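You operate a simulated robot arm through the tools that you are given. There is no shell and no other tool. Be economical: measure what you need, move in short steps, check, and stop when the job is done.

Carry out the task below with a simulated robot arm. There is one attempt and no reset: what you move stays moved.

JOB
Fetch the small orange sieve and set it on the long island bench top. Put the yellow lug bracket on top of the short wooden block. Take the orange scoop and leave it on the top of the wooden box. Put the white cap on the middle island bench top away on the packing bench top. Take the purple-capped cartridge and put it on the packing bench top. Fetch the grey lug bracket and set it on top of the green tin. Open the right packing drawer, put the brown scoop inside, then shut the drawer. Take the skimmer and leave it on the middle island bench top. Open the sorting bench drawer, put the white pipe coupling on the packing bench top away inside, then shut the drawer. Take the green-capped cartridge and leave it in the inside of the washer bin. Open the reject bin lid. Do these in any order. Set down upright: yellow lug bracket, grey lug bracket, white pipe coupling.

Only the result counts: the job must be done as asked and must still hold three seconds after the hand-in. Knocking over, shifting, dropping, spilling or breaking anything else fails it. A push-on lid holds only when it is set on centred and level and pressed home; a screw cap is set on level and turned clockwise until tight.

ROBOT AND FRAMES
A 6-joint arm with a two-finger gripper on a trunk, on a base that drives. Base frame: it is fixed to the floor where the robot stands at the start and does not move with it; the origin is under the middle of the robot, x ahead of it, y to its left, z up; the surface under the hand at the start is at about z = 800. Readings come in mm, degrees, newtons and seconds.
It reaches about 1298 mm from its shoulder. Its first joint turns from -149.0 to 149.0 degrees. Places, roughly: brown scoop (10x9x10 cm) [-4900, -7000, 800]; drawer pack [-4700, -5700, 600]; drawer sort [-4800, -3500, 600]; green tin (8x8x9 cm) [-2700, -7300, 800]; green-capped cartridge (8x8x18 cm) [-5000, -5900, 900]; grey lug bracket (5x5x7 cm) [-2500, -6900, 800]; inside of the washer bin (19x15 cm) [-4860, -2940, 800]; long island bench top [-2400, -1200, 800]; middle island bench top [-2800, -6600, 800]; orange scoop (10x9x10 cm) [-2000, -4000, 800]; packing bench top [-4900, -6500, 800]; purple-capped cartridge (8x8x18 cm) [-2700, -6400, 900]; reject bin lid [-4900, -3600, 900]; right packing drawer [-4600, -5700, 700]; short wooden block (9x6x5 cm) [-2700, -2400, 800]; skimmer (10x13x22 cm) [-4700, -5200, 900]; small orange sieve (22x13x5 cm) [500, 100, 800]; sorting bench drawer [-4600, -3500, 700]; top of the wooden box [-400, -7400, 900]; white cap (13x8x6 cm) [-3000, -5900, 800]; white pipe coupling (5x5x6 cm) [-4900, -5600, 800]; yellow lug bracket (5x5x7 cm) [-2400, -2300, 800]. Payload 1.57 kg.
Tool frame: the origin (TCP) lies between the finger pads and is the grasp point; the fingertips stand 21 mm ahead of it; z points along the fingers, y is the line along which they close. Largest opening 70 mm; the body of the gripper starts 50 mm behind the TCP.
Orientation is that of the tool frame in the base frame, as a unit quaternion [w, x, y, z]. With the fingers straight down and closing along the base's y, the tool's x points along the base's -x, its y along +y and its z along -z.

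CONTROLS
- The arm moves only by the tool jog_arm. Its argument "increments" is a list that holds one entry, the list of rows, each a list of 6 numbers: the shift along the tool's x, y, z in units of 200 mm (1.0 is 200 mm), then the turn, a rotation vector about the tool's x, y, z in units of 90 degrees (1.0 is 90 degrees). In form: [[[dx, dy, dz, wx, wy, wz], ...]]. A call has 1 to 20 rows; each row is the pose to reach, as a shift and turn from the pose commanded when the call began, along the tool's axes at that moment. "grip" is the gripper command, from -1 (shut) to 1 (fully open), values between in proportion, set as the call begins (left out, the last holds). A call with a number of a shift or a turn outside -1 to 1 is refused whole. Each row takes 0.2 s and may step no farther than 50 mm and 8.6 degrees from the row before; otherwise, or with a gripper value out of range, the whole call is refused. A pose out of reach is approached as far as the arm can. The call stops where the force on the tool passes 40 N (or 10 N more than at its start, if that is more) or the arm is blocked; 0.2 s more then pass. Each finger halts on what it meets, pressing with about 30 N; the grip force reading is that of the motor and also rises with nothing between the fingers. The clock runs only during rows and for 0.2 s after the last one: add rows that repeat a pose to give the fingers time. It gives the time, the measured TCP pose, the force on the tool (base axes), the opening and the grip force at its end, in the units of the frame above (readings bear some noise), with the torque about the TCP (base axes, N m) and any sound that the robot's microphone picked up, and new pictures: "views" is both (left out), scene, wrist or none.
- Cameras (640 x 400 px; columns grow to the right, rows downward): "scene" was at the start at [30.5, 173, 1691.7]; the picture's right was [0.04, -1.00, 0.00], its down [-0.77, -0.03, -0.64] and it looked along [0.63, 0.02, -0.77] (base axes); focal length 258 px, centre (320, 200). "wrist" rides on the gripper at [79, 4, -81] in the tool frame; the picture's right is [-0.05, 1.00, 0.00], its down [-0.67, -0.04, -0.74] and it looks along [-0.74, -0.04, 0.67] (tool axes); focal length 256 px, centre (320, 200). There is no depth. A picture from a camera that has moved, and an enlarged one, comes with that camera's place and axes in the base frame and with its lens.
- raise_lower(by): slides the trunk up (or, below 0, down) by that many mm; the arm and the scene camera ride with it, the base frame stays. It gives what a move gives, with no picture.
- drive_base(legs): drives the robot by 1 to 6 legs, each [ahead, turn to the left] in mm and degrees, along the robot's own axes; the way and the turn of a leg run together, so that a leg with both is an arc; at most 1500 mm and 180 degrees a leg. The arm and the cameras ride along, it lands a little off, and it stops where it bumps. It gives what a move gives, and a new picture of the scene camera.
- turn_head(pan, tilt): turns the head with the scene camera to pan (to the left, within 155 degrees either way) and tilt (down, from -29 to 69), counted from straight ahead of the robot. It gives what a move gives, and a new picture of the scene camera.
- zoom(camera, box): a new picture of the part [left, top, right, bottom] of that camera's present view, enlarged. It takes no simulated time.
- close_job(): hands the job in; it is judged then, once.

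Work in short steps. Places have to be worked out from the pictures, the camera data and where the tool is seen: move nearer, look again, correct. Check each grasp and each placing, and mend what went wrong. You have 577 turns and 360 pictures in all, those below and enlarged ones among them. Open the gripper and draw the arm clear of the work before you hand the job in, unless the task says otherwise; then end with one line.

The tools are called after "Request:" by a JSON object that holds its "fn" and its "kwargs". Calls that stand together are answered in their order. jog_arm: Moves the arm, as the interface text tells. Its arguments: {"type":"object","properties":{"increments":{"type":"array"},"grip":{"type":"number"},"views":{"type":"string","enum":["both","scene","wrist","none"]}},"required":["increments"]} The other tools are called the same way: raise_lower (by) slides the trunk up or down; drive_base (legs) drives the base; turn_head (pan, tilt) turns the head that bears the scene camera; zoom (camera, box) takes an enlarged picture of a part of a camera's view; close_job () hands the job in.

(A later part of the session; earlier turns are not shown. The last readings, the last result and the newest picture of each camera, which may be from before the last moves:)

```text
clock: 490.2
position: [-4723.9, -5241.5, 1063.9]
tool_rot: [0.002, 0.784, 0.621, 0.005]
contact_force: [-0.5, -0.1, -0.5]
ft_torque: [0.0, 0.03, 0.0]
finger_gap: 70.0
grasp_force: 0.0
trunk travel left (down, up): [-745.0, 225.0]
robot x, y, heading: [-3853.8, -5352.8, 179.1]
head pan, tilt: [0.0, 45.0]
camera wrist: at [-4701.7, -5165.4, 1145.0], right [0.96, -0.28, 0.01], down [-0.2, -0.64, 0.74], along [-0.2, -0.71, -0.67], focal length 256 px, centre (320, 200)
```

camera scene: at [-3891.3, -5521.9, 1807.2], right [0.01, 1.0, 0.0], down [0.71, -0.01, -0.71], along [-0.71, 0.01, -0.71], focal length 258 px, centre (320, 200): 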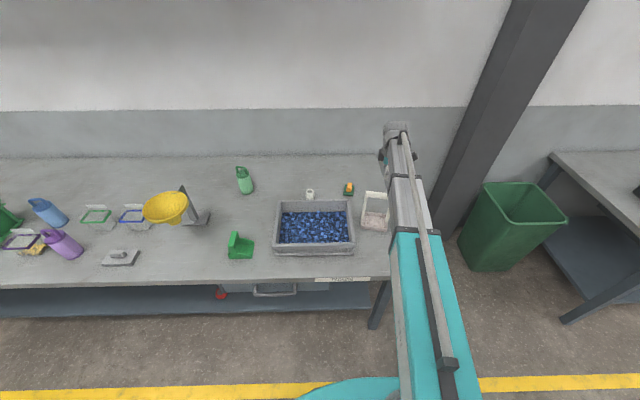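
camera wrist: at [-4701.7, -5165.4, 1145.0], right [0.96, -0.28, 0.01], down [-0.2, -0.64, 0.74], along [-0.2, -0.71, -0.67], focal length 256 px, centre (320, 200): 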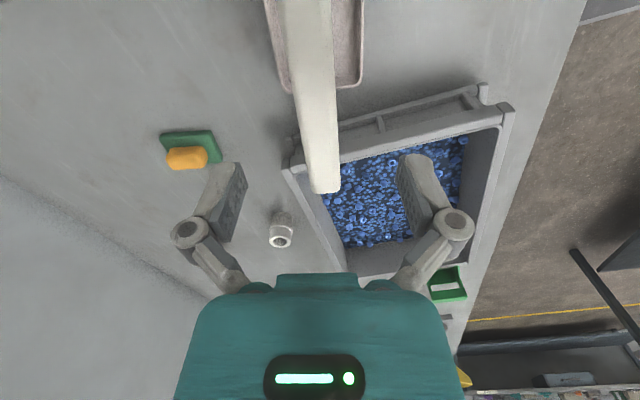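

Bar is centred, top ≈1012. Lower to TCP≈1000 and grip.

Request:
{"fn": "raise_lower", "kwargs": {"by": -63}}

Request:
{"fn": "jog_arm", "kwargs": {"increments": [[[0, 0, 0, 0, 0, 0], [0, 0, 0, 0, 0, 0], [0, 0, 0, 0, 0, 0], [0, 0, 0, 0, 0, 0], [0, 0, 0, 0, 0, 0]]], "grip": -1, "views": "wrist"}}

Request:
{"fn": "raise_lower", "kwargs": {"by": 8}}

Request:
{"fn": "raise_lower", "kwargs": {"by": 30}}

```text
clock: 491.2
position: [-4723.0, -5241.7, 1000.5]
tool_rot: [0.002, 0.784, 0.621, 0.005]
contact_force: [-0.1, -1.4, -0.2]
ft_torque: [-0.01, -0.02, -0.02]
finger_gap: 69.9
grasp_force: 0.0
trunk travel left (down, up): [-682.0, 288.0]
robot x, y, heading: [-3854.4, -5350.4, 179.5]
head pan, tilt: [0.0, 45.0]
```

```text
clock: 492.4
position: [-4723.7, -5241.1, 1000.9]
tool_rot: [0.002, 0.784, 0.62, 0.006]
contact_force: [-1.2, 1.3, 4.1]
ft_torque: [0.03, 0.02, 0.1]
finger_gap: 23.5
grasp_force: 30.0
trunk travel left (down, up): [-682.0, 288.0]
robot x, y, heading: [-3848.6, -5352.1, 179.6]
head pan, tilt: [0.0, 45.0]
camera wrist: at [-4701.5, -5165.4, 1082.2], right [0.96, -0.28, 0.01], down [-0.2, -0.64, 0.74], along [-0.2, -0.71, -0.67], focal length 256 px, centre (320, 200)
```

wrist: 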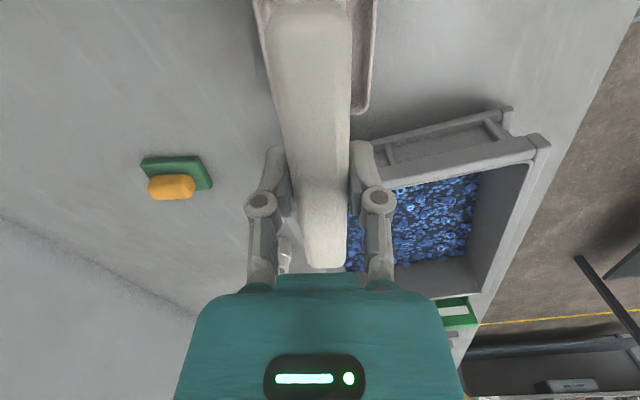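

```text
clock: 493.0
position: [-4723.7, -5241.5, 1007.2]
tool_rot: [0.003, 0.785, 0.62, 0.005]
contact_force: [0.2, -0.3, -2.3]
ft_torque: [-0.01, -0.01, 0.0]
finger_gap: 23.1
grasp_force: 29.7
trunk travel left (down, up): [-690.0, 280.0]
robot x, y, heading: [-3852.6, -5350.3, 179.6]
head pan, tilt: [0.0, 45.0]
```

```text
clock: 493.7
position: [-4722.2, -5239.5, 1037.6]
tool_rot: [0.003, 0.784, 0.621, 0.007]
contact_force: [-0.5, -0.6, -2.7]
ft_torque: [0.0, 0.0, -0.01]
finger_gap: 23.1
grasp_force: 30.1
trunk travel left (down, up): [-720.0, 250.0]
robot x, y, heading: [-3852.7, -5351.9, 179.3]
head pan, tilt: [0.0, 45.0]
```

Held. Raise high, retract, and carry it round to the middle island.

Request:
{"fn": "raise_lower", "kwargs": {"by": 245}}

Request:
{"fn": "jog_arm", "kwargs": {"increments": [[[0.05, 0.2, 0, 0, 0, 0], [0.1, 0.4, 0, 0, 0, 0], [0.14, 0.6, 0, 0, 0, 0], [0.19, 0.8, 0, 0, 0, 0], [0.24, 1.0, 0, 0, 0, 0]]], "views": "wrist"}}

Request:
{"fn": "drive_base", "kwargs": {"legs": [[0, 94], [830, 0], [0, 86]]}}

```text
clock: 496.3
position: [-4723.7, -5241.0, 1284.0]
tool_rot: [0.003, 0.784, 0.62, 0.006]
contact_force: [-0.2, -0.4, -2.2]
ft_torque: [0.04, -0.01, 0.0]
finger_gap: 23.2
grasp_force: 30.2
trunk travel left (down, up): [-965.0, 5.0]
robot x, y, heading: [-3854.2, -5349.4, 179.7]
head pan, tilt: [0.0, 45.0]
```

```text
clock: 497.5
position: [-4513.0, -5241.2, 1284.6]
tool_rot: [0.003, 0.784, 0.62, 0.005]
contact_force: [-0.4, 0.0, -2.5]
ft_torque: [0.0, 0.03, 0.0]
finger_gap: 23.0
grasp_force: 30.5
trunk travel left (down, up): [-965.0, 5.0]
robot x, y, heading: [-3853.7, -5351.1, 179.6]
head pan, tilt: [0.0, 45.0]
camera wrist: at [-4492.7, -5164.7, 1365.6], right [0.96, -0.28, 0.01], down [-0.2, -0.64, 0.74], along [-0.2, -0.71, -0.67], focal length 256 px, centre (320, 200)
```

wrist: 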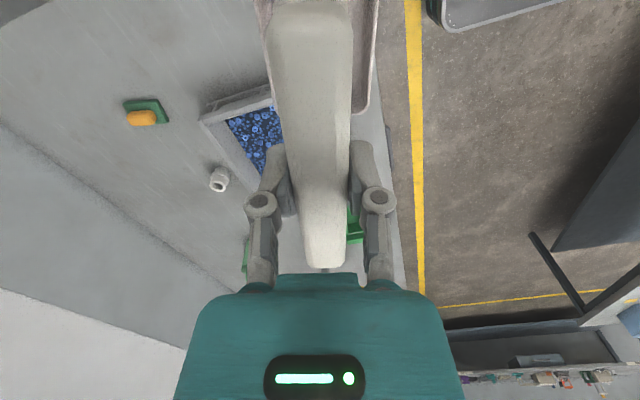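

```text
clock: 514.2
position: [-3126.9, -6291.2, 1284.1]
tool_rot: [-0.005, -0.619, 0.785, 0.002]
contact_force: [-0.3, 0.7, -2.7]
ft_torque: [-0.01, 0.0, 0.0]
finger_gap: 23.0
grasp_force: 30.0
trunk travel left (down, up): [-965.0, 5.0]
robot x, y, heading: [-3792.2, -6221.5, -1.3]
head pan, tilt: [0.0, 45.0]
camera scene: at [-3752.7, -6055.3, 1952.2], right [-0.02, -1.0, 0.0], down [-0.71, 0.01, -0.71], along [0.71, -0.01, -0.71], focal length 258 px, centre (320, 200)
```

scene: 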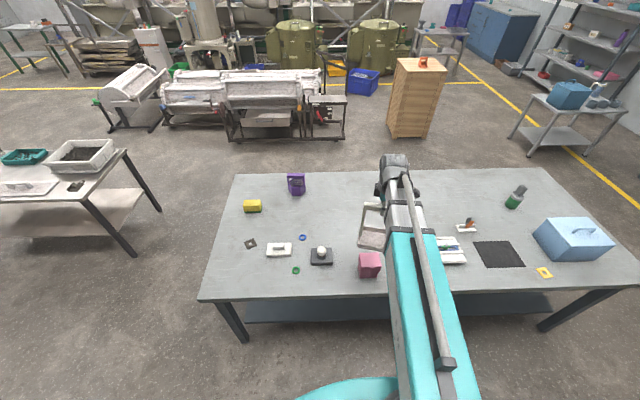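

Island undisturbed. Approach and extend to about (-2800,-6280).

Request:
{"fn": "drive_base", "kwargs": {"legs": [[165, 1]]}}

Request:
{"fn": "jog_arm", "kwargs": {"increments": [[[-0.06, -0.19, 0, 0, 0, 0], [-0.12, -0.38, 0, 0, 0, 0], [-0.18, -0.57, 0, 0, 0, 0], [-0.25, -0.735, 0, 0, 0, 0]]], "views": "both"}}

```text
clock: 515.8
position: [-2959.9, -6280.9, 1283.4]
tool_rot: [-0.007, -0.626, 0.78, 0.002]
contact_force: [0.5, -1.2, -3.0]
ft_torque: [-0.02, 0.02, 0.0]
finger_gap: 23.1
grasp_force: 29.3
trunk travel left (down, up): [-965.0, 5.0]
robot x, y, heading: [-3621.9, -6226.7, 0.1]
head pan, tilt: [0.0, 45.0]
camera scene: at [-3590.1, -6058.8, 1952.2], right [0.0, -1.0, 0.0], down [-0.71, 0.0, -0.71], along [0.71, 0.0, -0.71], focal length 258 px, centre (320, 200)
```

scene: 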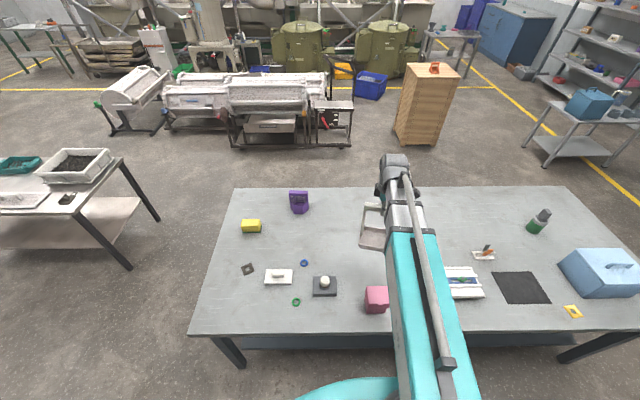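

```text
clock: 516.8
position: [-2804.2, -6263.3, 1282.3]
tool_rot: [-0.005, -0.627, 0.779, 0.003]
contact_force: [-0.6, -0.5, -2.3]
ft_torque: [0.04, -0.01, 0.0]
finger_gap: 23.1
grasp_force: 30.1
trunk travel left (down, up): [-965.0, 5.0]
robot x, y, heading: [-3626.4, -6226.8, 0.1]
head pan, tilt: [0.0, 45.0]
camera scene: at [-3590.7, -6058.7, 1952.2], right [0.0, -1.0, 0.0], down [-0.71, 0.0, -0.71], along [0.71, 0.0, -0.71], focal length 258 px, centre (320, 200)
camera wrist: at [-2825.7, -6339.2, 1364.5], right [-0.96, 0.27, 0.01], down [0.19, 0.65, 0.74], along [0.19, 0.72, -0.67], focal length 256 px, centre (320, 200)
```

scene: 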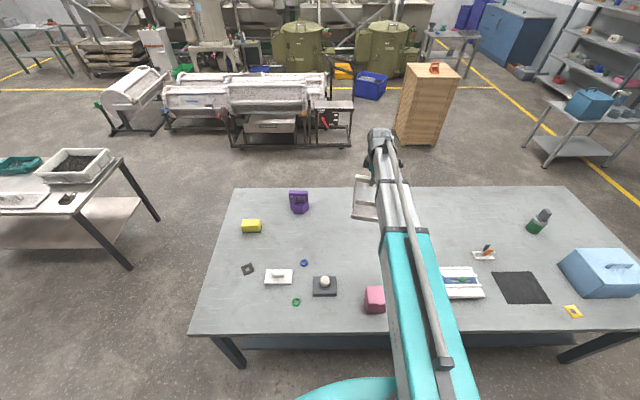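
wrist: 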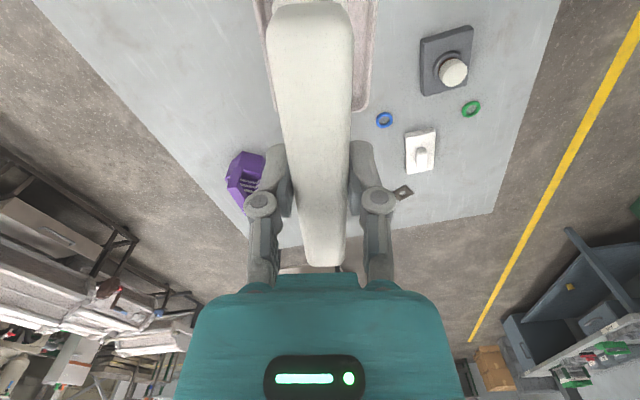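

Clear below. Lower.

Request:
{"fn": "raise_lower", "kwargs": {"by": -268}}

Request:
{"fn": "raise_lower", "kwargs": {"by": -7}}

Request:
{"fn": "raise_lower", "kwargs": {"by": -3}}

Request:
{"fn": "raise_lower", "kwargs": {"by": -2}}

```text
clock: 519.5
position: [-2806.5, -6263.3, 1015.9]
tool_rot: [-0.006, -0.626, 0.78, 0.003]
contact_force: [0.5, 0.1, -2.5]
ft_torque: [0.0, 0.02, 0.01]
finger_gap: 22.9
grasp_force: 30.1
trunk travel left (down, up): [-697.0, 273.0]
robot x, y, heading: [-3626.2, -6228.8, 0.1]
head pan, tilt: [0.0, 45.0]
```

```text
clock: 520.1
position: [-2807.1, -6262.9, 1009.3]
tool_rot: [-0.006, -0.626, 0.78, 0.002]
contact_force: [-0.2, 0.2, -2.2]
ft_torque: [0.01, 0.0, 0.0]
finger_gap: 23.1
grasp_force: 30.0
trunk travel left (down, up): [-690.0, 280.0]
robot x, y, heading: [-3628.9, -6229.9, 0.2]
head pan, tilt: [0.0, 45.0]
```

```text
clock: 520.6
position: [-2807.4, -6264.6, 1006.0]
tool_rot: [-0.005, -0.626, 0.78, 0.002]
contact_force: [-0.2, -0.8, -2.5]
ft_torque: [-0.02, 0.02, 0.02]
finger_gap: 23.2
grasp_force: 29.7
trunk travel left (down, up): [-687.0, 283.0]
robot x, y, heading: [-3622.3, -6225.6, 0.0]
head pan, tilt: [0.0, 45.0]
```

```text
clock: 521.1
position: [-2806.1, -6263.6, 1003.6]
tool_rot: [-0.006, -0.626, 0.78, 0.002]
contact_force: [-0.3, -0.6, -2.5]
ft_torque: [0.04, 0.02, -0.01]
finger_gap: 23.1
grasp_force: 29.9
trunk travel left (down, up): [-685.0, 285.0]
robot x, y, heading: [-3628.0, -6227.4, 0.1]
head pan, tilt: [0.0, 45.0]
```

Request:
{"fn": "raise_lower", "kwargs": {"by": -2}}

Request:
{"fn": "raise_lower", "kwargs": {"by": -2}}

```text
clock: 521.6
position: [-2807.3, -6262.8, 1002.3]
tool_rot: [-0.005, -0.626, 0.779, 0.002]
contact_force: [-0.1, 0.0, 5.1]
ft_torque: [0.34, -0.25, -0.01]
finger_gap: 23.2
grasp_force: 29.6
trunk travel left (down, up): [-683.0, 287.0]
robot x, y, heading: [-3629.6, -6225.8, 0.3]
head pan, tilt: [0.0, 45.0]
```

```text
clock: 522.2
position: [-2807.7, -6264.2, 1001.6]
tool_rot: [-0.006, -0.626, 0.78, 0.001]
contact_force: [2.3, -6.4, 19.4]
ft_torque: [0.12, -0.09, -0.05]
finger_gap: 23.6
grasp_force: 29.9
trunk travel left (down, up): [-681.0, 289.0]
robot x, y, heading: [-3627.8, -6232.4, 0.1]
head pan, tilt: [0.0, 45.0]
```

Seated. Release and rise.

Request:
{"fn": "jog_arm", "kwargs": {"increments": [[[0, 0, 0, 0, 0, 0], [0, 0, 0, 0, 0, 0], [0, 0, 0, 0, 0, 0], [0, 0, 0, 0, 0, 0]]], "grip": 0.7, "views": "none"}}

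Request:
{"fn": "raise_lower", "kwargs": {"by": 120}}

Request:
{"fn": "jog_arm", "kwargs": {"increments": [[[0, 0.2, 0, 0, 0, 0], [0, 0.4, 0, 0, 0, 0]]], "views": "both"}}

```text
clock: 523.2
position: [-2806.6, -6262.9, 1000.1]
tool_rot: [-0.005, -0.627, 0.779, 0.002]
contact_force: [-0.4, 1.0, 0.1]
ft_torque: [0.0, -0.01, 0.0]
finger_gap: 59.6
grasp_force: 0.1
trunk travel left (down, up): [-681.0, 289.0]
robot x, y, heading: [-3630.9, -6229.7, 0.2]
head pan, tilt: [0.0, 45.0]
```

```text
clock: 524.7
position: [-2805.2, -6263.6, 1119.9]
tool_rot: [-0.005, -0.625, 0.78, 0.002]
contact_force: [-0.8, -0.5, -0.5]
ft_torque: [0.03, 0.05, 0.02]
finger_gap: 59.5
grasp_force: 0.1
trunk travel left (down, up): [-801.0, 169.0]
robot x, y, heading: [-3630.8, -6227.1, 0.0]
head pan, tilt: [0.0, 45.0]
```

```text
clock: 525.3
position: [-2885.0, -6246.6, 1120.6]
tool_rot: [-0.005, -0.626, 0.78, 0.003]
contact_force: [0.4, -0.9, -0.5]
ft_torque: [0.02, 0.0, -0.02]
finger_gap: 59.6
grasp_force: 0.1
trunk travel left (down, up): [-801.0, 169.0]
robot x, y, heading: [-3630.3, -6228.3, 0.3]
head pan, tilt: [0.0, 45.0]
camera scene: at [-3592.6, -6058.6, 1788.2], right [0.0, -1.0, 0.0], down [-0.71, 0.0, -0.71], along [0.71, 0.0, -0.71], focal length 258 px, centre (320, 200)
camera wrist: at [-2905.7, -6322.2, 1201.4], right [-0.96, 0.27, 0.01], down [0.19, 0.65, 0.74], along [0.19, 0.72, -0.67], focal length 256 px, centre (320, 200)
```

scene: 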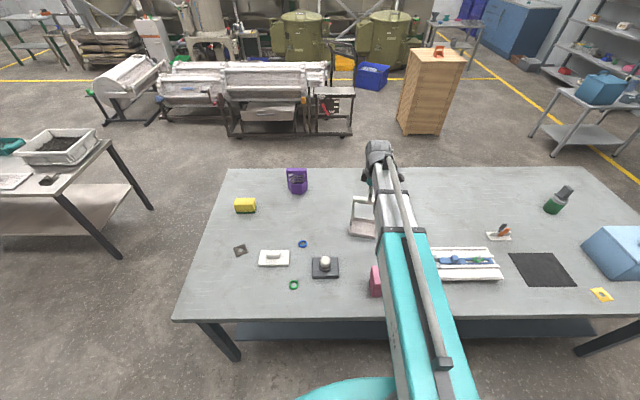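
wrist: 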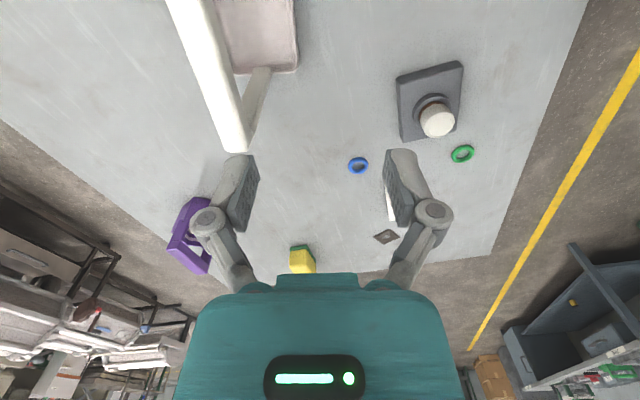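

Skimmer stands fine. Now the white cap.

Request:
{"fn": "zoom", "kwargs": {"camera": "scene", "box": [220, 220, 340, 300]}}

```text
5.00 times, centred on (280, 260) of scene
camera zoom: at [-3592.6, -6058.6, 1788.2], right [0.0, -1.0, 0.0], down [-0.71, 0.0, -0.71], along [0.71, 0.0, -0.71], focal length 1291 px, centre (520, -100)
```

zoom: 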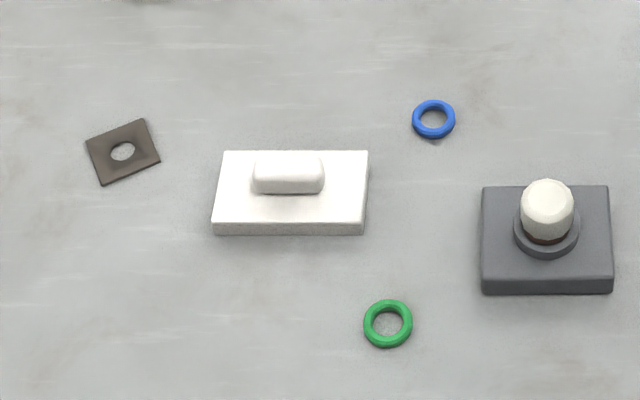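

Request:
{"fn": "jog_arm", "kwargs": {"increments": [[[-0.178, 0.0885, 0, 0, 0, 0], [-0.356, 0.177, 0, 0, 0, 0], [-0.534, 0.2655, 0, 0, 0, 0], [-0.712, 0.354, 0, 0, 0, 0], [-0.89, 0.4425, 0, 0, 0, 0]]], "views": "none", "grip": 1}}

Request:
{"fn": "jog_arm", "kwargs": {"increments": [[[-0.178, 0.0885, 0, 0, 0, -0.028], [-0.356, 0.177, 0, 0, 0, -0.056], [-0.534, 0.2655, 0, 0, 0, -0.084], [-0.712, 0.354, 0, 0, 0, -0.112], [-0.89, 0.4425, 0, 0, 0, -0.139]]], "views": "none"}}

Request:
{"fn": "raise_lower", "kwargs": {"by": -160}}

Request:
{"fn": "jog_arm", "kwargs": {"increments": [[[0, 0, 0, 0, 0, 0]]], "views": "wrist"}}

```text
clock: 526.5
position: [-2932.7, -6053.0, 1120.2]
tool_rot: [-0.005, -0.625, 0.78, 0.003]
contact_force: [-0.6, -0.5, -0.2]
ft_torque: [0.05, -0.01, 0.03]
finger_gap: 69.9
grasp_force: 0.1
trunk travel left (down, up): [-801.0, 169.0]
robot x, y, heading: [-3624.5, -6229.2, 0.2]
head pan, tilt: [0.0, 45.0]
```

```text
clock: 527.7
position: [-2981.3, -5860.2, 1119.7]
tool_rot: [-0.006, -0.707, 0.707, 0.003]
contact_force: [-0.1, 0.0, 0.7]
ft_torque: [0.01, -0.04, -0.01]
finger_gap: 69.9
grasp_force: 0.1
trunk travel left (down, up): [-801.0, 169.0]
robot x, y, heading: [-3629.4, -6222.6, 0.3]
head pan, tilt: [0.0, 45.0]
```

```text
clock: 529.5
position: [-2981.8, -5859.9, 960.4]
tool_rot: [-0.006, -0.707, 0.707, 0.003]
contact_force: [-0.4, 0.1, -0.1]
ft_torque: [0.0, 0.0, -0.05]
finger_gap: 69.9
grasp_force: 0.1
trunk travel left (down, up): [-641.0, 329.0]
robot x, y, heading: [-3628.3, -6225.4, 0.0]
head pan, tilt: [0.0, 45.0]
```

```text
clock: 529.9
position: [-2981.1, -5860.3, 959.9]
tool_rot: [-0.005, -0.707, 0.707, 0.003]
contact_force: [0.6, 0.4, -0.1]
ft_torque: [0.02, 0.0, 0.0]
finger_gap: 70.2
grasp_force: 0.0
trunk travel left (down, up): [-641.0, 329.0]
robot x, y, heading: [-3626.2, -6231.0, -0.0]
head pan, tilt: [0.0, 45.0]
camera wrist: at [-2984.8, -5939.3, 1040.9], right [-1.0, 0.05, 0.01], down [0.04, 0.67, 0.74], along [0.03, 0.74, -0.67], focal length 256 px, centre (320, 200)
```

wrist: 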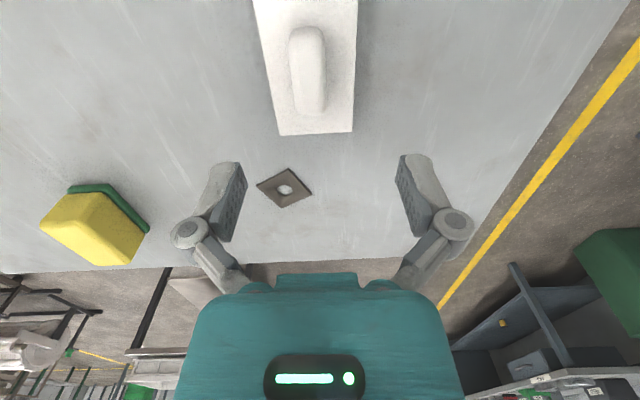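

Knob centre ≈(-2975,-5865). Trim, descend to TCP≈855 and grip the knob.

Request:
{"fn": "jog_arm", "kwargs": {"increments": [[[0.025, -0.03, 0, 0, 0, 0]]], "views": "none"}}

Request:
{"fn": "raise_lower", "kwargs": {"by": -104}}

Request:
{"fn": "jog_arm", "kwargs": {"increments": [[[0, 0, 0, 0, 0, 0], [0, 0, 0, 0, 0, 0], [0, 0, 0, 0, 0, 0], [0, 0, 0, 0, 0, 0], [0, 0, 0, 0, 0, 0]]], "grip": -1, "views": "wrist"}}

Request:
{"fn": "raise_lower", "kwargs": {"by": 8}}

Request:
{"fn": "raise_lower", "kwargs": {"by": 30}}

```text
clock: 530.3
position: [-2975.8, -5865.4, 960.7]
tool_rot: [-0.006, -0.707, 0.707, 0.004]
contact_force: [0.6, 0.7, -0.3]
ft_torque: [0.03, 0.0, 0.01]
finger_gap: 70.1
grasp_force: 0.2
trunk travel left (down, up): [-641.0, 329.0]
robot x, y, heading: [-3629.7, -6227.7, 0.3]
head pan, tilt: [0.0, 45.0]
```

```text
clock: 531.7
position: [-2974.9, -5865.3, 856.1]
tool_rot: [-0.006, -0.707, 0.707, 0.002]
contact_force: [-0.3, -0.9, 0.0]
ft_torque: [0.0, 0.0, 0.04]
finger_gap: 69.9
grasp_force: 0.2
trunk travel left (down, up): [-537.0, 433.0]
robot x, y, heading: [-3628.3, -6230.8, 0.0]
head pan, tilt: [0.0, 45.0]
```

```text
clock: 532.9
position: [-2975.3, -5864.9, 856.0]
tool_rot: [0.006, 0.707, -0.707, -0.003]
contact_force: [0.0, 0.2, 4.8]
ft_torque: [0.01, -0.05, -0.06]
finger_gap: 24.9
grasp_force: 30.0
trunk travel left (down, up): [-537.0, 433.0]
robot x, y, heading: [-3624.0, -6228.5, 0.3]
head pan, tilt: [0.0, 45.0]
camera wrist: at [-2978.8, -5944.2, 937.1], right [-1.0, 0.05, 0.01], down [0.04, 0.67, 0.74], along [0.03, 0.74, -0.67], focal length 256 px, centre (320, 200)
```

wrist: 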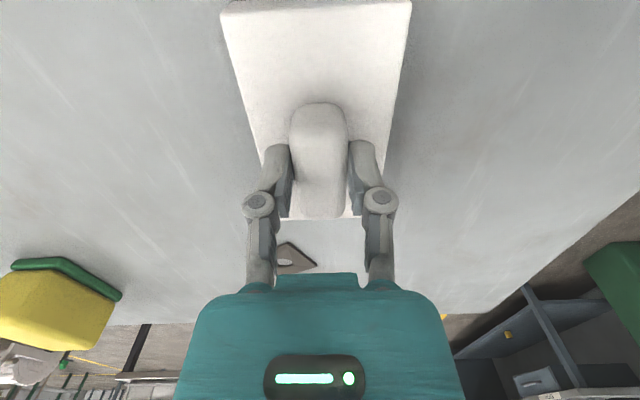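

```text
clock: 533.4
position: [-2974.0, -5865.4, 864.8]
tool_rot: [-0.006, -0.707, 0.707, 0.004]
contact_force: [-0.4, -0.3, 0.9]
ft_torque: [0.01, -0.01, -0.01]
finger_gap: 25.0
grasp_force: 29.5
trunk travel left (down, up): [-545.0, 425.0]
robot x, y, heading: [-3630.4, -6225.1, 0.3]
head pan, tilt: [0.0, 45.0]
```

```text
clock: 534.2
position: [-2974.7, -5865.7, 894.6]
tool_rot: [-0.005, -0.707, 0.708, 0.003]
contact_force: [-0.3, 0.7, -0.3]
ft_torque: [0.0, -0.03, 0.02]
finger_gap: 24.6
grasp_force: 30.3
trunk travel left (down, up): [-575.0, 395.0]
robot x, y, heading: [-3626.0, -6231.5, -0.1]
head pan, tilt: [0.0, 45.0]
```

Cap lifted. Carry it to the packing bench, using the spot vacated by the skimmer.

Request:
{"fn": "raise_lower", "kwargs": {"by": 255}}

Request:
{"fn": "drive_base", "kwargs": {"legs": [[-190, 0], [0, 90], [880, 0], [0, 90]]}}

```text
clock: 536.8
position: [-2975.5, -5865.1, 1148.2]
tool_rot: [-0.006, -0.707, 0.707, 0.003]
contact_force: [0.2, 0.2, -0.8]
ft_torque: [0.0, 0.01, 0.0]
finger_gap: 25.0
grasp_force: 30.4
trunk travel left (down, up): [-830.0, 140.0]
robot x, y, heading: [-3626.7, -6230.5, 0.0]
head pan, tilt: [0.0, 45.0]
```

```text
clock: 555.3
position: [-4472.2, -5712.1, 1148.0]
tool_rot: [0.003, 0.705, 0.709, 0.005]
contact_force: [-0.3, 0.3, 1.1]
ft_torque: [0.01, -0.02, 0.02]
finger_gap: 24.8
grasp_force: 30.0
trunk travel left (down, up): [-830.0, 140.0]
robot x, y, heading: [-3826.5, -5321.3, -179.8]
head pan, tilt: [0.0, 45.0]
camera scene: at [-3859.9, -5491.6, 1817.2], right [0.0, 1.0, 0.0], down [0.71, 0.0, -0.71], along [-0.71, 0.0, -0.71], focal length 258 px, centre (320, 200)
```

scene: 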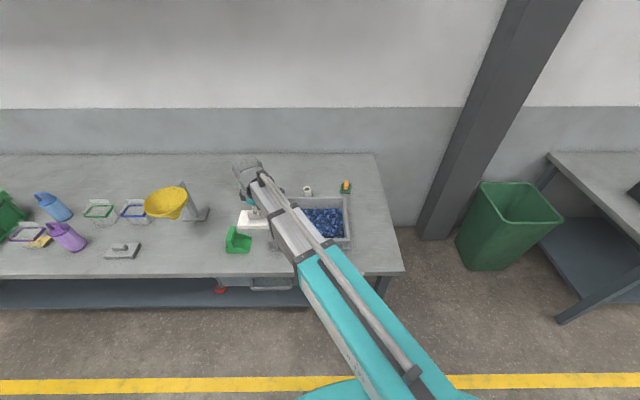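

Request:
{"fn": "jog_arm", "kwargs": {"increments": [[[0.197, -0.091, 0, 0, 0, 0], [0.394, -0.182, 0, 0, 0, 0], [0.59, -0.272, 0, 0, 0, 0], [0.787, -0.363, 0, 0, 0, 0]]], "views": "none"}}

Request:
{"fn": "jog_arm", "kwargs": {"increments": [[[0.197, -0.091, 0, 0, 0, 0], [0.394, -0.182, 0, 0, 0, 0], [0.59, -0.272, 0, 0, 0, 0], [0.787, -0.363, 0, 0, 0, 0]]], "views": "none"}}

Request:
{"fn": "jog_arm", "kwargs": {"increments": [[[0.197, -0.091, 0, 0, 0, 0], [0.394, -0.182, 0, 0, 0, 0], [0.59, -0.272, 0, 0, 0, 0], [0.787, -0.363, 0, 0, 0, 0]]], "views": "both"}}

```text
clock: 556.3
position: [-4546.6, -5555.6, 1148.5]
tool_rot: [0.003, 0.704, 0.71, 0.005]
contact_force: [-1.0, 1.2, -0.4]
ft_torque: [0.01, -0.01, 0.03]
finger_gap: 24.9
grasp_force: 29.9
trunk travel left (down, up): [-830.0, 140.0]
robot x, y, heading: [-3823.1, -5321.8, -179.8]
head pan, tilt: [0.0, 45.0]
```

```text
clock: 557.3
position: [-4620.3, -5398.5, 1148.7]
tool_rot: [0.004, 0.704, 0.71, 0.005]
contact_force: [0.1, 0.0, -1.0]
ft_torque: [0.02, -0.03, 0.0]
finger_gap: 24.6
grasp_force: 29.0
trunk travel left (down, up): [-830.0, 140.0]
robot x, y, heading: [-3822.7, -5317.3, -179.7]
head pan, tilt: [0.0, 45.0]
```

```text
clock: 558.3
position: [-4695.7, -5239.2, 1147.7]
tool_rot: [0.004, 0.704, 0.71, 0.005]
contact_force: [-0.3, 0.4, -0.7]
ft_torque: [-0.04, 0.01, -0.02]
finger_gap: 24.9
grasp_force: 29.8
trunk travel left (down, up): [-830.0, 140.0]
robot x, y, heading: [-3824.5, -5319.6, -179.5]
head pan, tilt: [0.0, 45.0]
camera scene: at [-3860.7, -5490.9, 1817.3], right [0.0, 1.0, 0.0], down [0.71, 0.0, -0.71], along [-0.71, 0.0, -0.71], focal length 258 px, centre (320, 200)
camera wrist: at [-4693.2, -5160.6, 1229.4], right [1.0, -0.05, 0.01], down [-0.04, -0.67, 0.74], along [-0.03, -0.74, -0.67], focal length 256 px, centre (320, 200)
```

scene: 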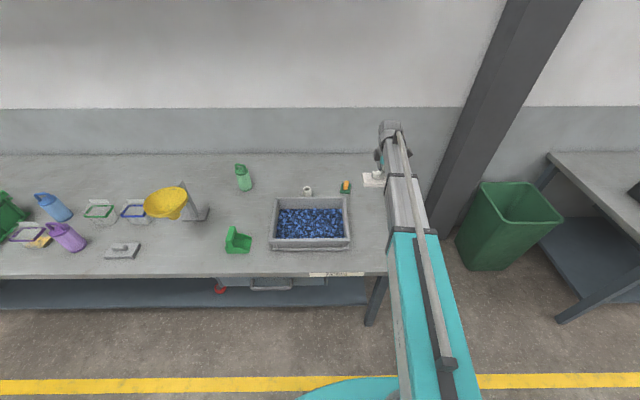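
wrist: 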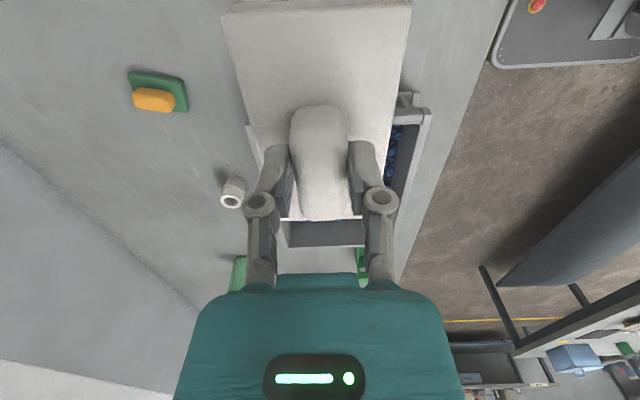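

30 mm clear of the crate. Lower.

Request:
{"fn": "raise_lower", "kwargs": {"by": -278}}

Request:
{"fn": "raise_lower", "kwargs": {"by": -7}}

Request:
{"fn": "raise_lower", "kwargs": {"by": -3}}

Request:
{"fn": "raise_lower", "kwargs": {"by": -2}}

```text
clock: 561.1
position: [-4694.3, -5240.7, 870.6]
tool_rot: [0.004, 0.705, 0.709, 0.006]
contact_force: [0.2, 0.2, 0.0]
ft_torque: [0.01, -0.01, 0.01]
finger_gap: 25.0
grasp_force: 30.5
trunk travel left (down, up): [-552.0, 418.0]
robot x, y, heading: [-3821.4, -5324.8, -179.7]
head pan, tilt: [0.0, 45.0]
```

```text
clock: 561.6
position: [-4693.8, -5240.5, 863.8]
tool_rot: [0.002, 0.705, 0.709, 0.005]
contact_force: [-0.5, -0.9, -0.5]
ft_torque: [0.02, 0.01, 0.01]
finger_gap: 24.8
grasp_force: 30.1
trunk travel left (down, up): [-545.0, 425.0]
robot x, y, heading: [-3823.2, -5324.0, -179.7]
head pan, tilt: [0.0, 45.0]
```

```text
clock: 562.2
position: [-4695.4, -5241.4, 860.7]
tool_rot: [0.003, 0.705, 0.709, 0.005]
contact_force: [0.1, 0.6, -0.5]
ft_torque: [0.02, 0.0, -0.04]
finger_gap: 24.7
grasp_force: 30.1
trunk travel left (down, up): [-542.0, 428.0]
robot x, y, heading: [-3822.8, -5323.5, -179.7]
head pan, tilt: [0.0, 45.0]
```

```text
clock: 562.7
position: [-4694.7, -5240.7, 858.1]
tool_rot: [0.002, 0.704, 0.71, 0.006]
contact_force: [-0.1, -0.7, -0.2]
ft_torque: [0.01, 0.01, 0.01]
finger_gap: 24.7
grasp_force: 29.8
trunk travel left (down, up): [-540.0, 430.0]
robot x, y, heading: [-3824.0, -5326.0, -179.8]
head pan, tilt: [0.0, 45.0]
```

Request:
{"fn": "raise_lower", "kwargs": {"by": -2}}

Request:
{"fn": "raise_lower", "kwargs": {"by": -1.5}}

Request:
{"fn": "jog_arm", "kwargs": {"increments": [[[0, 0, 0, 0, 0, 0], [0, 0, 0, 0, 0, 0], [0, 0, 0, 0, 0, 0]]], "grip": 0.3, "views": "none"}}

Request:
{"fn": "raise_lower", "kwargs": {"by": 190}}

Request:
{"fn": "jog_arm", "kwargs": {"increments": [[[0, 0, 0, 0, 0, 0], [0, 0, 0, 0, 0, 0]]], "grip": 1, "views": "wrist"}}

```text
clock: 563.2
position: [-4694.6, -5240.2, 857.6]
tool_rot: [0.003, 0.705, 0.709, 0.006]
contact_force: [1.7, 0.5, -0.4]
ft_torque: [-0.02, -0.01, -0.01]
finger_gap: 24.9
grasp_force: 29.6
trunk travel left (down, up): [-538.0, 432.0]
robot x, y, heading: [-3823.3, -5319.9, -179.6]
head pan, tilt: [0.0, 45.0]
```

```text
clock: 563.7
position: [-4694.1, -5240.9, 855.7]
tool_rot: [0.003, 0.705, 0.71, 0.005]
contact_force: [0.3, -0.8, 8.2]
ft_torque: [-0.14, 0.13, 0.01]
finger_gap: 24.9
grasp_force: 29.7
trunk travel left (down, up): [-537.0, 433.0]
robot x, y, heading: [-3824.7, -5321.6, -179.4]
head pan, tilt: [0.0, 45.0]
```

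```text
clock: 564.5
position: [-4694.8, -5240.7, 855.2]
tool_rot: [0.003, 0.705, 0.709, 0.005]
contact_force: [0.1, -0.3, 0.5]
ft_torque: [-0.02, 0.01, -0.02]
finger_gap: 45.6
grasp_force: 0.0
trunk travel left (down, up): [-537.0, 433.0]
robot x, y, heading: [-3820.3, -5322.4, -180.0]
head pan, tilt: [0.0, 45.0]
```

```text
clock: 566.6
position: [-4694.1, -5241.1, 1045.6]
tool_rot: [0.003, 0.705, 0.709, 0.005]
contact_force: [0.5, -0.5, 0.3]
ft_torque: [0.02, 0.03, 0.01]
finger_gap: 45.6
grasp_force: 0.0
trunk travel left (down, up): [-727.0, 243.0]
robot x, y, heading: [-3820.4, -5321.5, -179.5]
head pan, tilt: [0.0, 45.0]
```

```text
clock: 567.2
position: [-4695.4, -5241.6, 1045.5]
tool_rot: [0.003, 0.704, 0.71, 0.006]
contact_force: [-0.6, 0.0, -0.1]
ft_torque: [-0.01, 0.0, 0.0]
finger_gap: 70.0
grasp_force: 0.1
trunk travel left (down, up): [-727.0, 243.0]
robot x, y, heading: [-3824.9, -5323.7, -179.6]
head pan, tilt: [0.0, 45.0]
camera wrist: at [-4692.4, -5161.8, 1126.3], right [1.0, -0.05, 0.01], down [-0.04, -0.67, 0.74], along [-0.03, -0.74, -0.67], focal length 256 px, centre (320, 200)
```

wrist: 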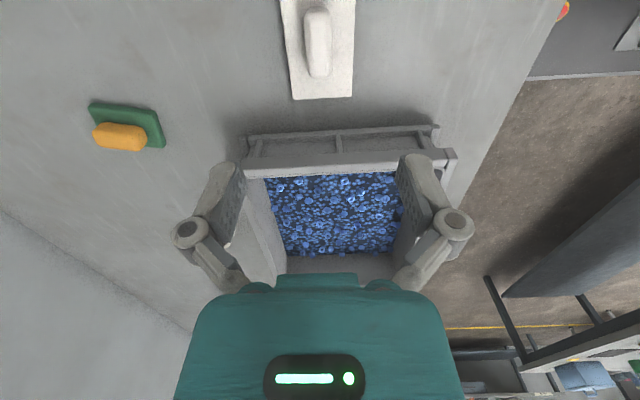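

White cap placed. Look at the green-capped cartridge's handle orientation.

Request:
{"fn": "zoom", "kwargs": {"camera": "scene", "box": [210, 140, 330, 220]}}

```text
5.00 times, centred on (270, 180) of scene
camera zoom: at [-3860.1, -5491.6, 1713.7], right [0.0, 1.0, 0.0], down [0.71, 0.0, -0.71], along [-0.71, 0.0, -0.71], focal length 1291 px, centre (570, 300)
```

zoom: 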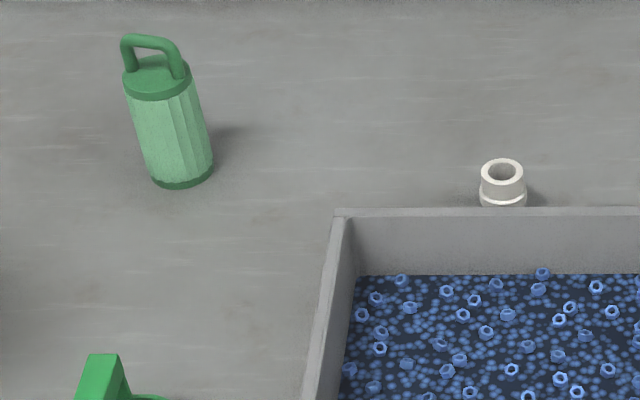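

Bar centre ≈(-4972,-5917), yaw ≈15°. Retract, raise, and drive to face it.

Request:
{"fn": "jog_arm", "kwargs": {"increments": [[[0, 0.2, 0, 0, 0, 0.03], [0, 0.4, 0, 0, 0, 0.06], [0, 0.6, 0, 0, 0, 0.09], [0, 0.8, 0, 0, 0, 0.12], [0, 1.0, 0, 0, 0, 0.16]]], "views": "none"}}

Request:
{"fn": "raise_lower", "kwargs": {"by": 90}}

Request:
{"fn": "drive_base", "kwargs": {"legs": [[0, 90], [540, 0], [0, -90], [70, 0]]}}

```text
clock: 568.4
position: [-4492.8, -5240.4, 1046.1]
tool_rot: [0.002, 0.788, 0.616, 0.005]
contact_force: [0.4, 0.3, 0.1]
ft_torque: [0.01, 0.01, 0.02]
finger_gap: 70.2
grasp_force: 0.1
trunk travel left (down, up): [-727.0, 243.0]
robot x, y, heading: [-3819.5, -5320.0, -179.3]
head pan, tilt: [0.0, 45.0]
```

```text
clock: 569.6
position: [-4493.1, -5240.2, 1135.5]
tool_rot: [0.002, 0.788, 0.616, 0.006]
contact_force: [0.5, -0.3, 0.9]
ft_torque: [-0.01, -0.01, 0.01]
finger_gap: 70.2
grasp_force: 0.0
trunk travel left (down, up): [-817.0, 153.0]
robot x, y, heading: [-3822.2, -5319.6, -179.8]
head pan, tilt: [0.0, 45.0]
```

```text
clock: 585.4
position: [-4568.3, -5770.7, 1134.2]
tool_rot: [0.003, 0.792, 0.61, 0.007]
contact_force: [-0.5, 0.4, -0.1]
ft_torque: [-0.01, -0.05, 0.03]
finger_gap: 69.9
grasp_force: 0.0
trunk travel left (down, up): [-817.0, 153.0]
robot x, y, heading: [-3896.0, -5882.9, 178.9]
head pan, tilt: [0.0, 45.0]
camera scene: at [-3940.2, -6049.7, 1803.6], right [0.02, 1.0, 0.0], down [0.71, -0.01, -0.71], along [-0.71, 0.01, -0.71], focal length 258 px, centre (320, 200)
```

scene: 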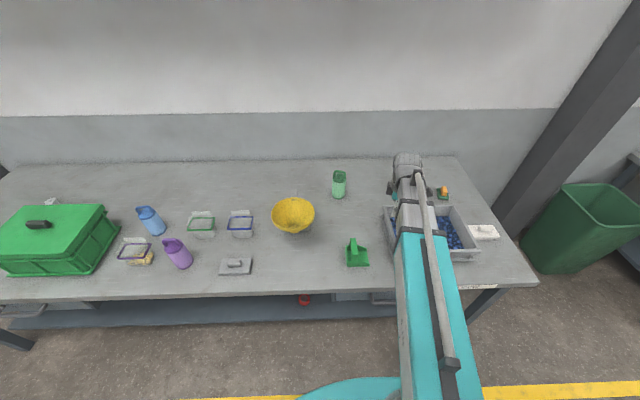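

Request:
{"fn": "jog_arm", "kwargs": {"increments": [[[-0.127, -0.173, 0, 0, 0, 0], [-0.254, -0.346, 0, 0, 0, 0], [-0.38, -0.52, 0, 0, 0, 0], [-0.507, -0.693, 0, 0, 0, 0], [-0.634, -0.866, 0, 0, 0, 0]]], "views": "none"}}

Request:
{"fn": "jog_arm", "kwargs": {"increments": [[[-0.127, -0.173, 0, 0, 0, 0], [-0.254, -0.346, 0, 0, 0, 0], [-0.38, -0.52, 0, 0, 0, 0], [-0.507, -0.693, 0, 0, 0, 0], [-0.634, -0.866, 0, 0, 0, 0]]], "views": "wrist"}}

```text
clock: 586.6
position: [-4767.0, -5849.2, 1135.0]
tool_rot: [0.003, 0.792, 0.61, 0.006]
contact_force: [-0.2, -0.2, -0.3]
ft_torque: [0.0, 0.0, -0.02]
finger_gap: 69.9
grasp_force: 0.1
trunk travel left (down, up): [-817.0, 153.0]
robot x, y, heading: [-3891.8, -5878.3, 178.8]
head pan, tilt: [0.0, 45.0]
```

```text
clock: 587.8
position: [-4967.9, -5926.1, 1135.0]
tool_rot: [0.003, 0.792, 0.61, 0.007]
contact_force: [0.4, 1.1, -0.3]
ft_torque: [0.03, 0.03, 0.01]
finger_gap: 70.0
grasp_force: 0.1
out of reach, approached as far as the arm can: row 1, 2, 3, 4, 5
trunk travel left (down, up): [-817.0, 153.0]
robot x, y, heading: [-3896.7, -5878.8, 178.8]
head pan, tilt: [0.0, 45.0]
camera wrist: at [-4944.6, -5851.5, 1215.9], right [0.95, -0.31, 0.01], down [-0.21, -0.64, 0.74], along [-0.22, -0.71, -0.67], focal length 256 px, centre (320, 200)
```

wrist: 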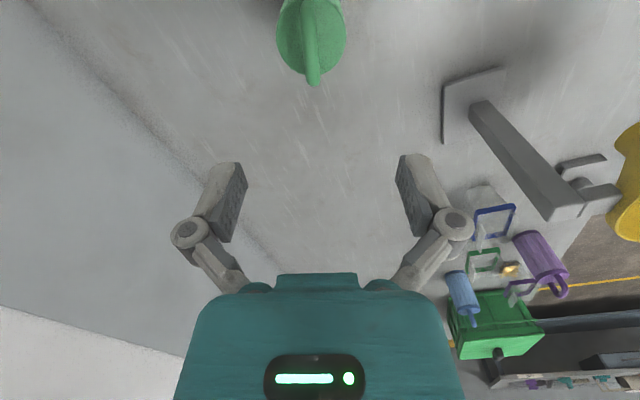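

Request:
{"fn": "jog_arm", "kwargs": {"increments": [[[-0.028, -0.029, 0, 0, 0, 0]]], "views": "none"}}

Request:
{"fn": "raise_lower", "kwargs": {"by": -142}}

Request:
{"fn": "jog_arm", "kwargs": {"increments": [[[0, 0, 0, 0, 0, 0]]], "views": "wrist"}}

```text
clock: 588.2
position: [-4973.5, -5931.4, 1136.2]
tool_rot: [0.002, 0.791, 0.611, 0.005]
contact_force: [0.0, 0.9, 0.8]
ft_torque: [0.0, 0.0, 0.02]
finger_gap: 70.1
grasp_force: 0.0
trunk travel left (down, up): [-817.0, 153.0]
robot x, y, heading: [-3894.9, -5883.9, 178.8]
head pan, tilt: [0.0, 45.0]
```

```text
clock: 589.9
position: [-4972.5, -5930.9, 992.8]
tool_rot: [0.001, 0.792, 0.61, 0.005]
contact_force: [-0.3, 0.6, -0.4]
ft_torque: [0.02, 0.01, -0.01]
finger_gap: 70.1
grasp_force: 0.1
trunk travel left (down, up): [-675.0, 295.0]
robot x, y, heading: [-3897.9, -5876.7, 179.0]
head pan, tilt: [0.0, 45.0]
```

```text
clock: 590.3
position: [-4973.1, -5930.0, 992.2]
tool_rot: [0.003, 0.792, 0.611, 0.005]
contact_force: [-0.5, 0.1, 0.6]
ft_torque: [0.0, -0.01, -0.01]
finger_gap: 69.9
grasp_force: 0.0
trunk travel left (down, up): [-675.0, 295.0]
robot x, y, heading: [-3896.8, -5880.0, 179.0]
head pan, tilt: [0.0, 45.0]
camera wrist: at [-4950.1, -5855.2, 1074.4], right [0.95, -0.31, 0.01], down [-0.21, -0.64, 0.74], along [-0.22, -0.71, -0.67], focal length 256 px, centre (320, 200)
```

wrist: 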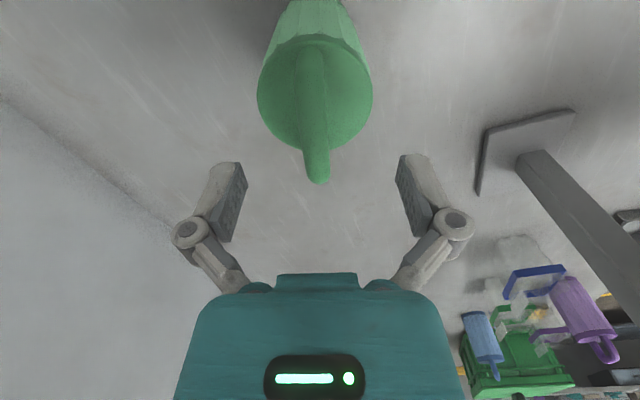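

Request:
{"fn": "jog_arm", "kwargs": {"increments": [[[0.03, -0.02, 0, 0, 0, 0]]], "views": "none"}}

Request:
{"fn": "raise_lower", "kwargs": {"by": -31}}

Request:
{"fn": "jog_arm", "kwargs": {"increments": [[[0, 0, 0, 0, 0, 0], [0, 0, 0, 0, 0, 0], [0, 0, 0, 0, 0, 0], [0, 0, 0, 0, 0, 0], [0, 0, 0, 0, 0, 0], [0, 0, 0, 0, 0, 0]]], "grip": -1, "views": "wrist"}}

Request:
{"fn": "raise_lower", "kwargs": {"by": 8}}

Request:
{"fn": "raise_lower", "kwargs": {"by": 30}}

```text
clock: 590.7
position: [-4974.8, -5923.9, 993.7]
tool_rot: [0.002, 0.792, 0.61, 0.006]
contact_force: [-0.6, -0.3, 0.1]
ft_torque: [0.01, 0.0, -0.01]
finger_gap: 70.1
grasp_force: 0.0
trunk travel left (down, up): [-675.0, 295.0]
robot x, y, heading: [-3898.3, -5877.3, 179.1]
head pan, tilt: [0.0, 45.0]
```

```text
clock: 591.5
position: [-4974.7, -5925.2, 962.6]
tool_rot: [0.002, 0.791, 0.611, 0.004]
contact_force: [1.0, 0.7, -0.3]
ft_torque: [0.01, 0.0, -0.01]
finger_gap: 69.6
grasp_force: 0.0
trunk travel left (down, up): [-644.0, 326.0]
robot x, y, heading: [-3894.7, -5880.2, 178.9]
head pan, tilt: [0.0, 45.0]
```

```text
clock: 592.9
position: [-4975.2, -5925.3, 962.2]
tool_rot: [0.002, 0.792, 0.61, 0.005]
contact_force: [-0.1, -0.2, 3.0]
ft_torque: [0.04, 0.07, -0.02]
finger_gap: 12.4
grasp_force: 29.5
trunk travel left (down, up): [-644.0, 326.0]
robot x, y, heading: [-3894.3, -5881.9, 178.8]
head pan, tilt: [0.0, 45.0]
camera wrist: at [-4952.0, -5848.8, 1043.8], right [0.95, -0.31, 0.01], down [-0.21, -0.64, 0.74], along [-0.22, -0.71, -0.67], focal length 256 px, centre (320, 200)
```

wrist: 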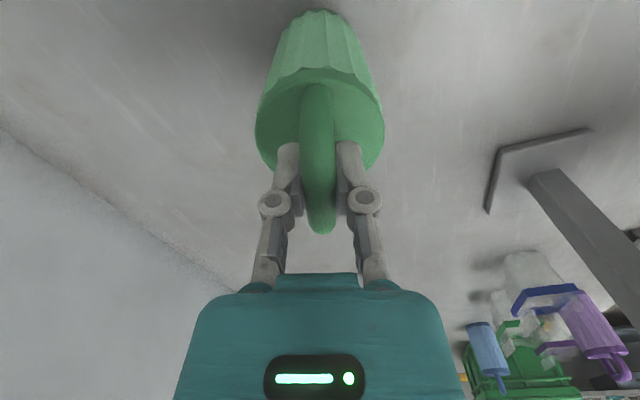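

```text
clock: 593.5
position: [-4976.6, -5923.5, 969.8]
tool_rot: [0.002, 0.791, 0.611, 0.006]
contact_force: [-0.4, 0.4, -2.5]
ft_torque: [0.01, 0.0, 0.02]
finger_gap: 12.7
grasp_force: 29.9
trunk travel left (down, up): [-652.0, 318.0]
robot x, y, heading: [-3898.4, -5881.3, 178.9]
head pan, tilt: [0.0, 45.0]
```

```text
clock: 594.2
position: [-4975.2, -5925.4, 1000.9]
tool_rot: [0.002, 0.792, 0.611, 0.005]
contact_force: [0.3, -0.2, -2.0]
ft_torque: [0.01, 0.01, -0.03]
finger_gap: 12.6
grasp_force: 29.6
trunk travel left (down, up): [-682.0, 288.0]
robot x, y, heading: [-3894.8, -5879.0, 178.9]
head pan, tilt: [0.0, 45.0]
```

Held. Raise, retract.

Request:
{"fn": "raise_lower", "kwargs": {"by": 230}}

Request:
{"fn": "jog_arm", "kwargs": {"increments": [[[0.05, 0.195, 0, 0, 0, 0], [0.1, 0.39, 0, 0, 0, 0], [0.15, 0.58, 0, 0, 0, 0], [0.2, 0.775, 0, 0, 0, 0], [0.255, 0.966, 0, 0, 0, 0]]], "views": "none"}}

Request:
{"fn": "jog_arm", "kwargs": {"increments": [[[0.05, 0.195, 0, 0, 0, 0], [0.1, 0.39, 0, 0, 0, 0], [0.15, 0.58, 0, 0, 0, 0], [0.2, 0.775, 0, 0, 0, 0], [0.255, 0.966, 0, 0, 0, 0]]], "views": "none"}}

Request:
{"fn": "turn_head", "kwargs": {"pan": -70, "tilt": 25}}

```text
clock: 596.6
position: [-4975.3, -5925.0, 1228.8]
tool_rot: [0.002, 0.792, 0.611, 0.006]
contact_force: [-0.2, 0.4, -1.8]
ft_torque: [-0.02, 0.03, -0.01]
finger_gap: 12.1
grasp_force: 29.9
trunk travel left (down, up): [-912.0, 58.0]
robot x, y, heading: [-3898.0, -5879.5, 179.0]
head pan, tilt: [0.0, 45.0]
```

```text
clock: 597.8
position: [-4774.7, -5923.3, 1231.4]
tool_rot: [0.003, 0.792, 0.611, 0.006]
contact_force: [0.6, 0.6, -1.7]
ft_torque: [0.02, 0.02, 0.04]
finger_gap: 12.6
grasp_force: 30.6
trunk travel left (down, up): [-912.0, 58.0]
robot x, y, heading: [-3896.8, -5879.9, 179.0]
head pan, tilt: [0.0, 45.0]
```

```text
clock: 599.0
position: [-4574.4, -5924.3, 1231.3]
tool_rot: [0.003, 0.791, 0.611, 0.006]
contact_force: [-0.1, -0.1, -1.5]
ft_torque: [-0.01, 0.06, -0.01]
finger_gap: 12.5
grasp_force: 29.9
out of reach, approached as far as the arm can: row 1, 2, 3, 4, 5
trunk travel left (down, up): [-912.0, 58.0]
robot x, y, heading: [-3893.8, -5880.2, 178.9]
head pan, tilt: [0.0, 45.0]
```

```text
clock: 600.4
position: [-4577.2, -5924.8, 1230.1]
tool_rot: [0.003, 0.792, 0.61, 0.005]
contact_force: [0.2, -0.2, -1.1]
ft_torque: [0.03, 0.01, -0.02]
finger_gap: 12.7
grasp_force: 29.9
trunk travel left (down, up): [-912.0, 58.0]
robot x, y, heading: [-3897.1, -5879.2, 179.1]
head pan, tilt: [-70.0, 25.0]
camera scene: at [-3886.3, -5963.9, 1929.3], right [0.95, 0.32, 0.0], down [0.14, -0.4, -0.91], along [-0.29, 0.86, -0.42], focal length 258 px, centre (320, 200)
```

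scene: 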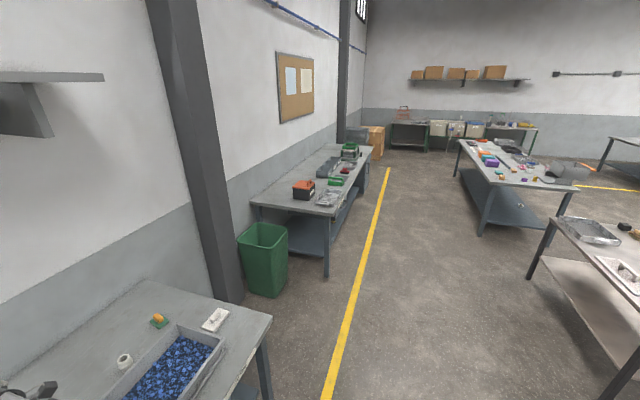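

Drive north to the sorting bench with the cartridge.

Request:
{"fn": "drive_base", "kwargs": {"legs": [[0, -89], [1300, 0], [1250, 0], [0, 90]]}}

Request:
{"fn": "turn_head", "kwargs": {"pan": 0, "tilt": 45}}

```text
clock: 627.0
position: [-4600.8, -3410.4, 1229.2]
tool_rot: [0.002, 0.783, 0.622, 0.006]
contact_force: [0.1, -0.1, -2.4]
ft_torque: [-0.02, -0.01, 0.01]
finger_gap: 12.7
grasp_force: 29.6
trunk travel left (down, up): [-912.0, 58.0]
robot x, y, heading: [-3922.1, -3306.3, -179.8]
head pan, tilt: [-70.0, 25.0]
camera scene: at [-3910.0, -3393.2, 1929.3], right [0.94, 0.34, 0.0], down [0.15, -0.4, -0.91], along [-0.31, 0.85, -0.42], focal length 258 px, centre (320, 200)
```

scene: 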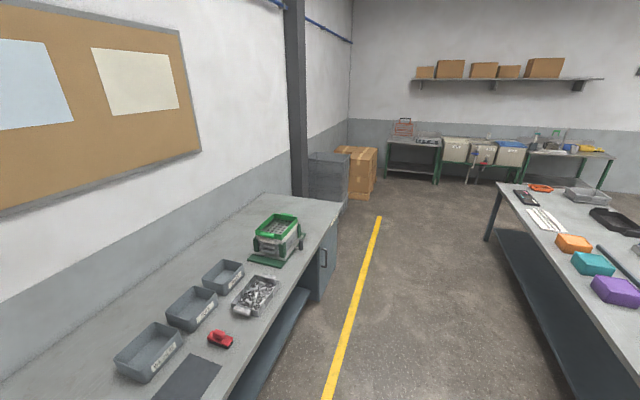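

```text
clock: 628.4
position: [-4598.5, -3411.3, 1230.0]
tool_rot: [0.002, 0.784, 0.621, 0.005]
contact_force: [0.2, 0.4, -1.6]
ft_torque: [0.0, -0.01, -0.02]
finger_gap: 12.6
grasp_force: 29.4
trunk travel left (down, up): [-912.0, 58.0]
robot x, y, heading: [-3923.1, -3310.3, -179.8]
head pan, tilt: [0.0, 45.0]
camera scene: at [-3959.0, -3479.7, 1898.7], right [0.0, 1.0, 0.0], down [0.71, 0.0, -0.71], along [-0.71, 0.0, -0.71], focal length 258 px, centre (320, 200)
```

scene: 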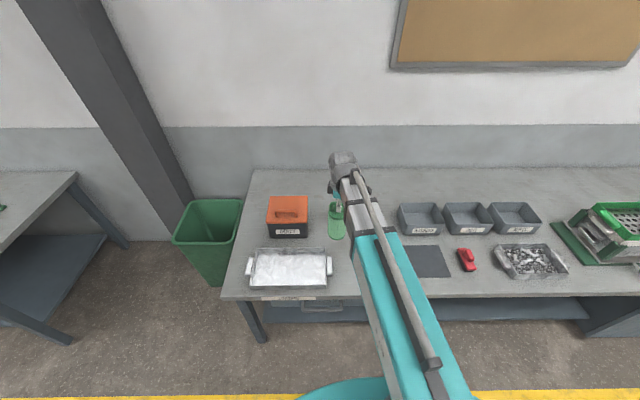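

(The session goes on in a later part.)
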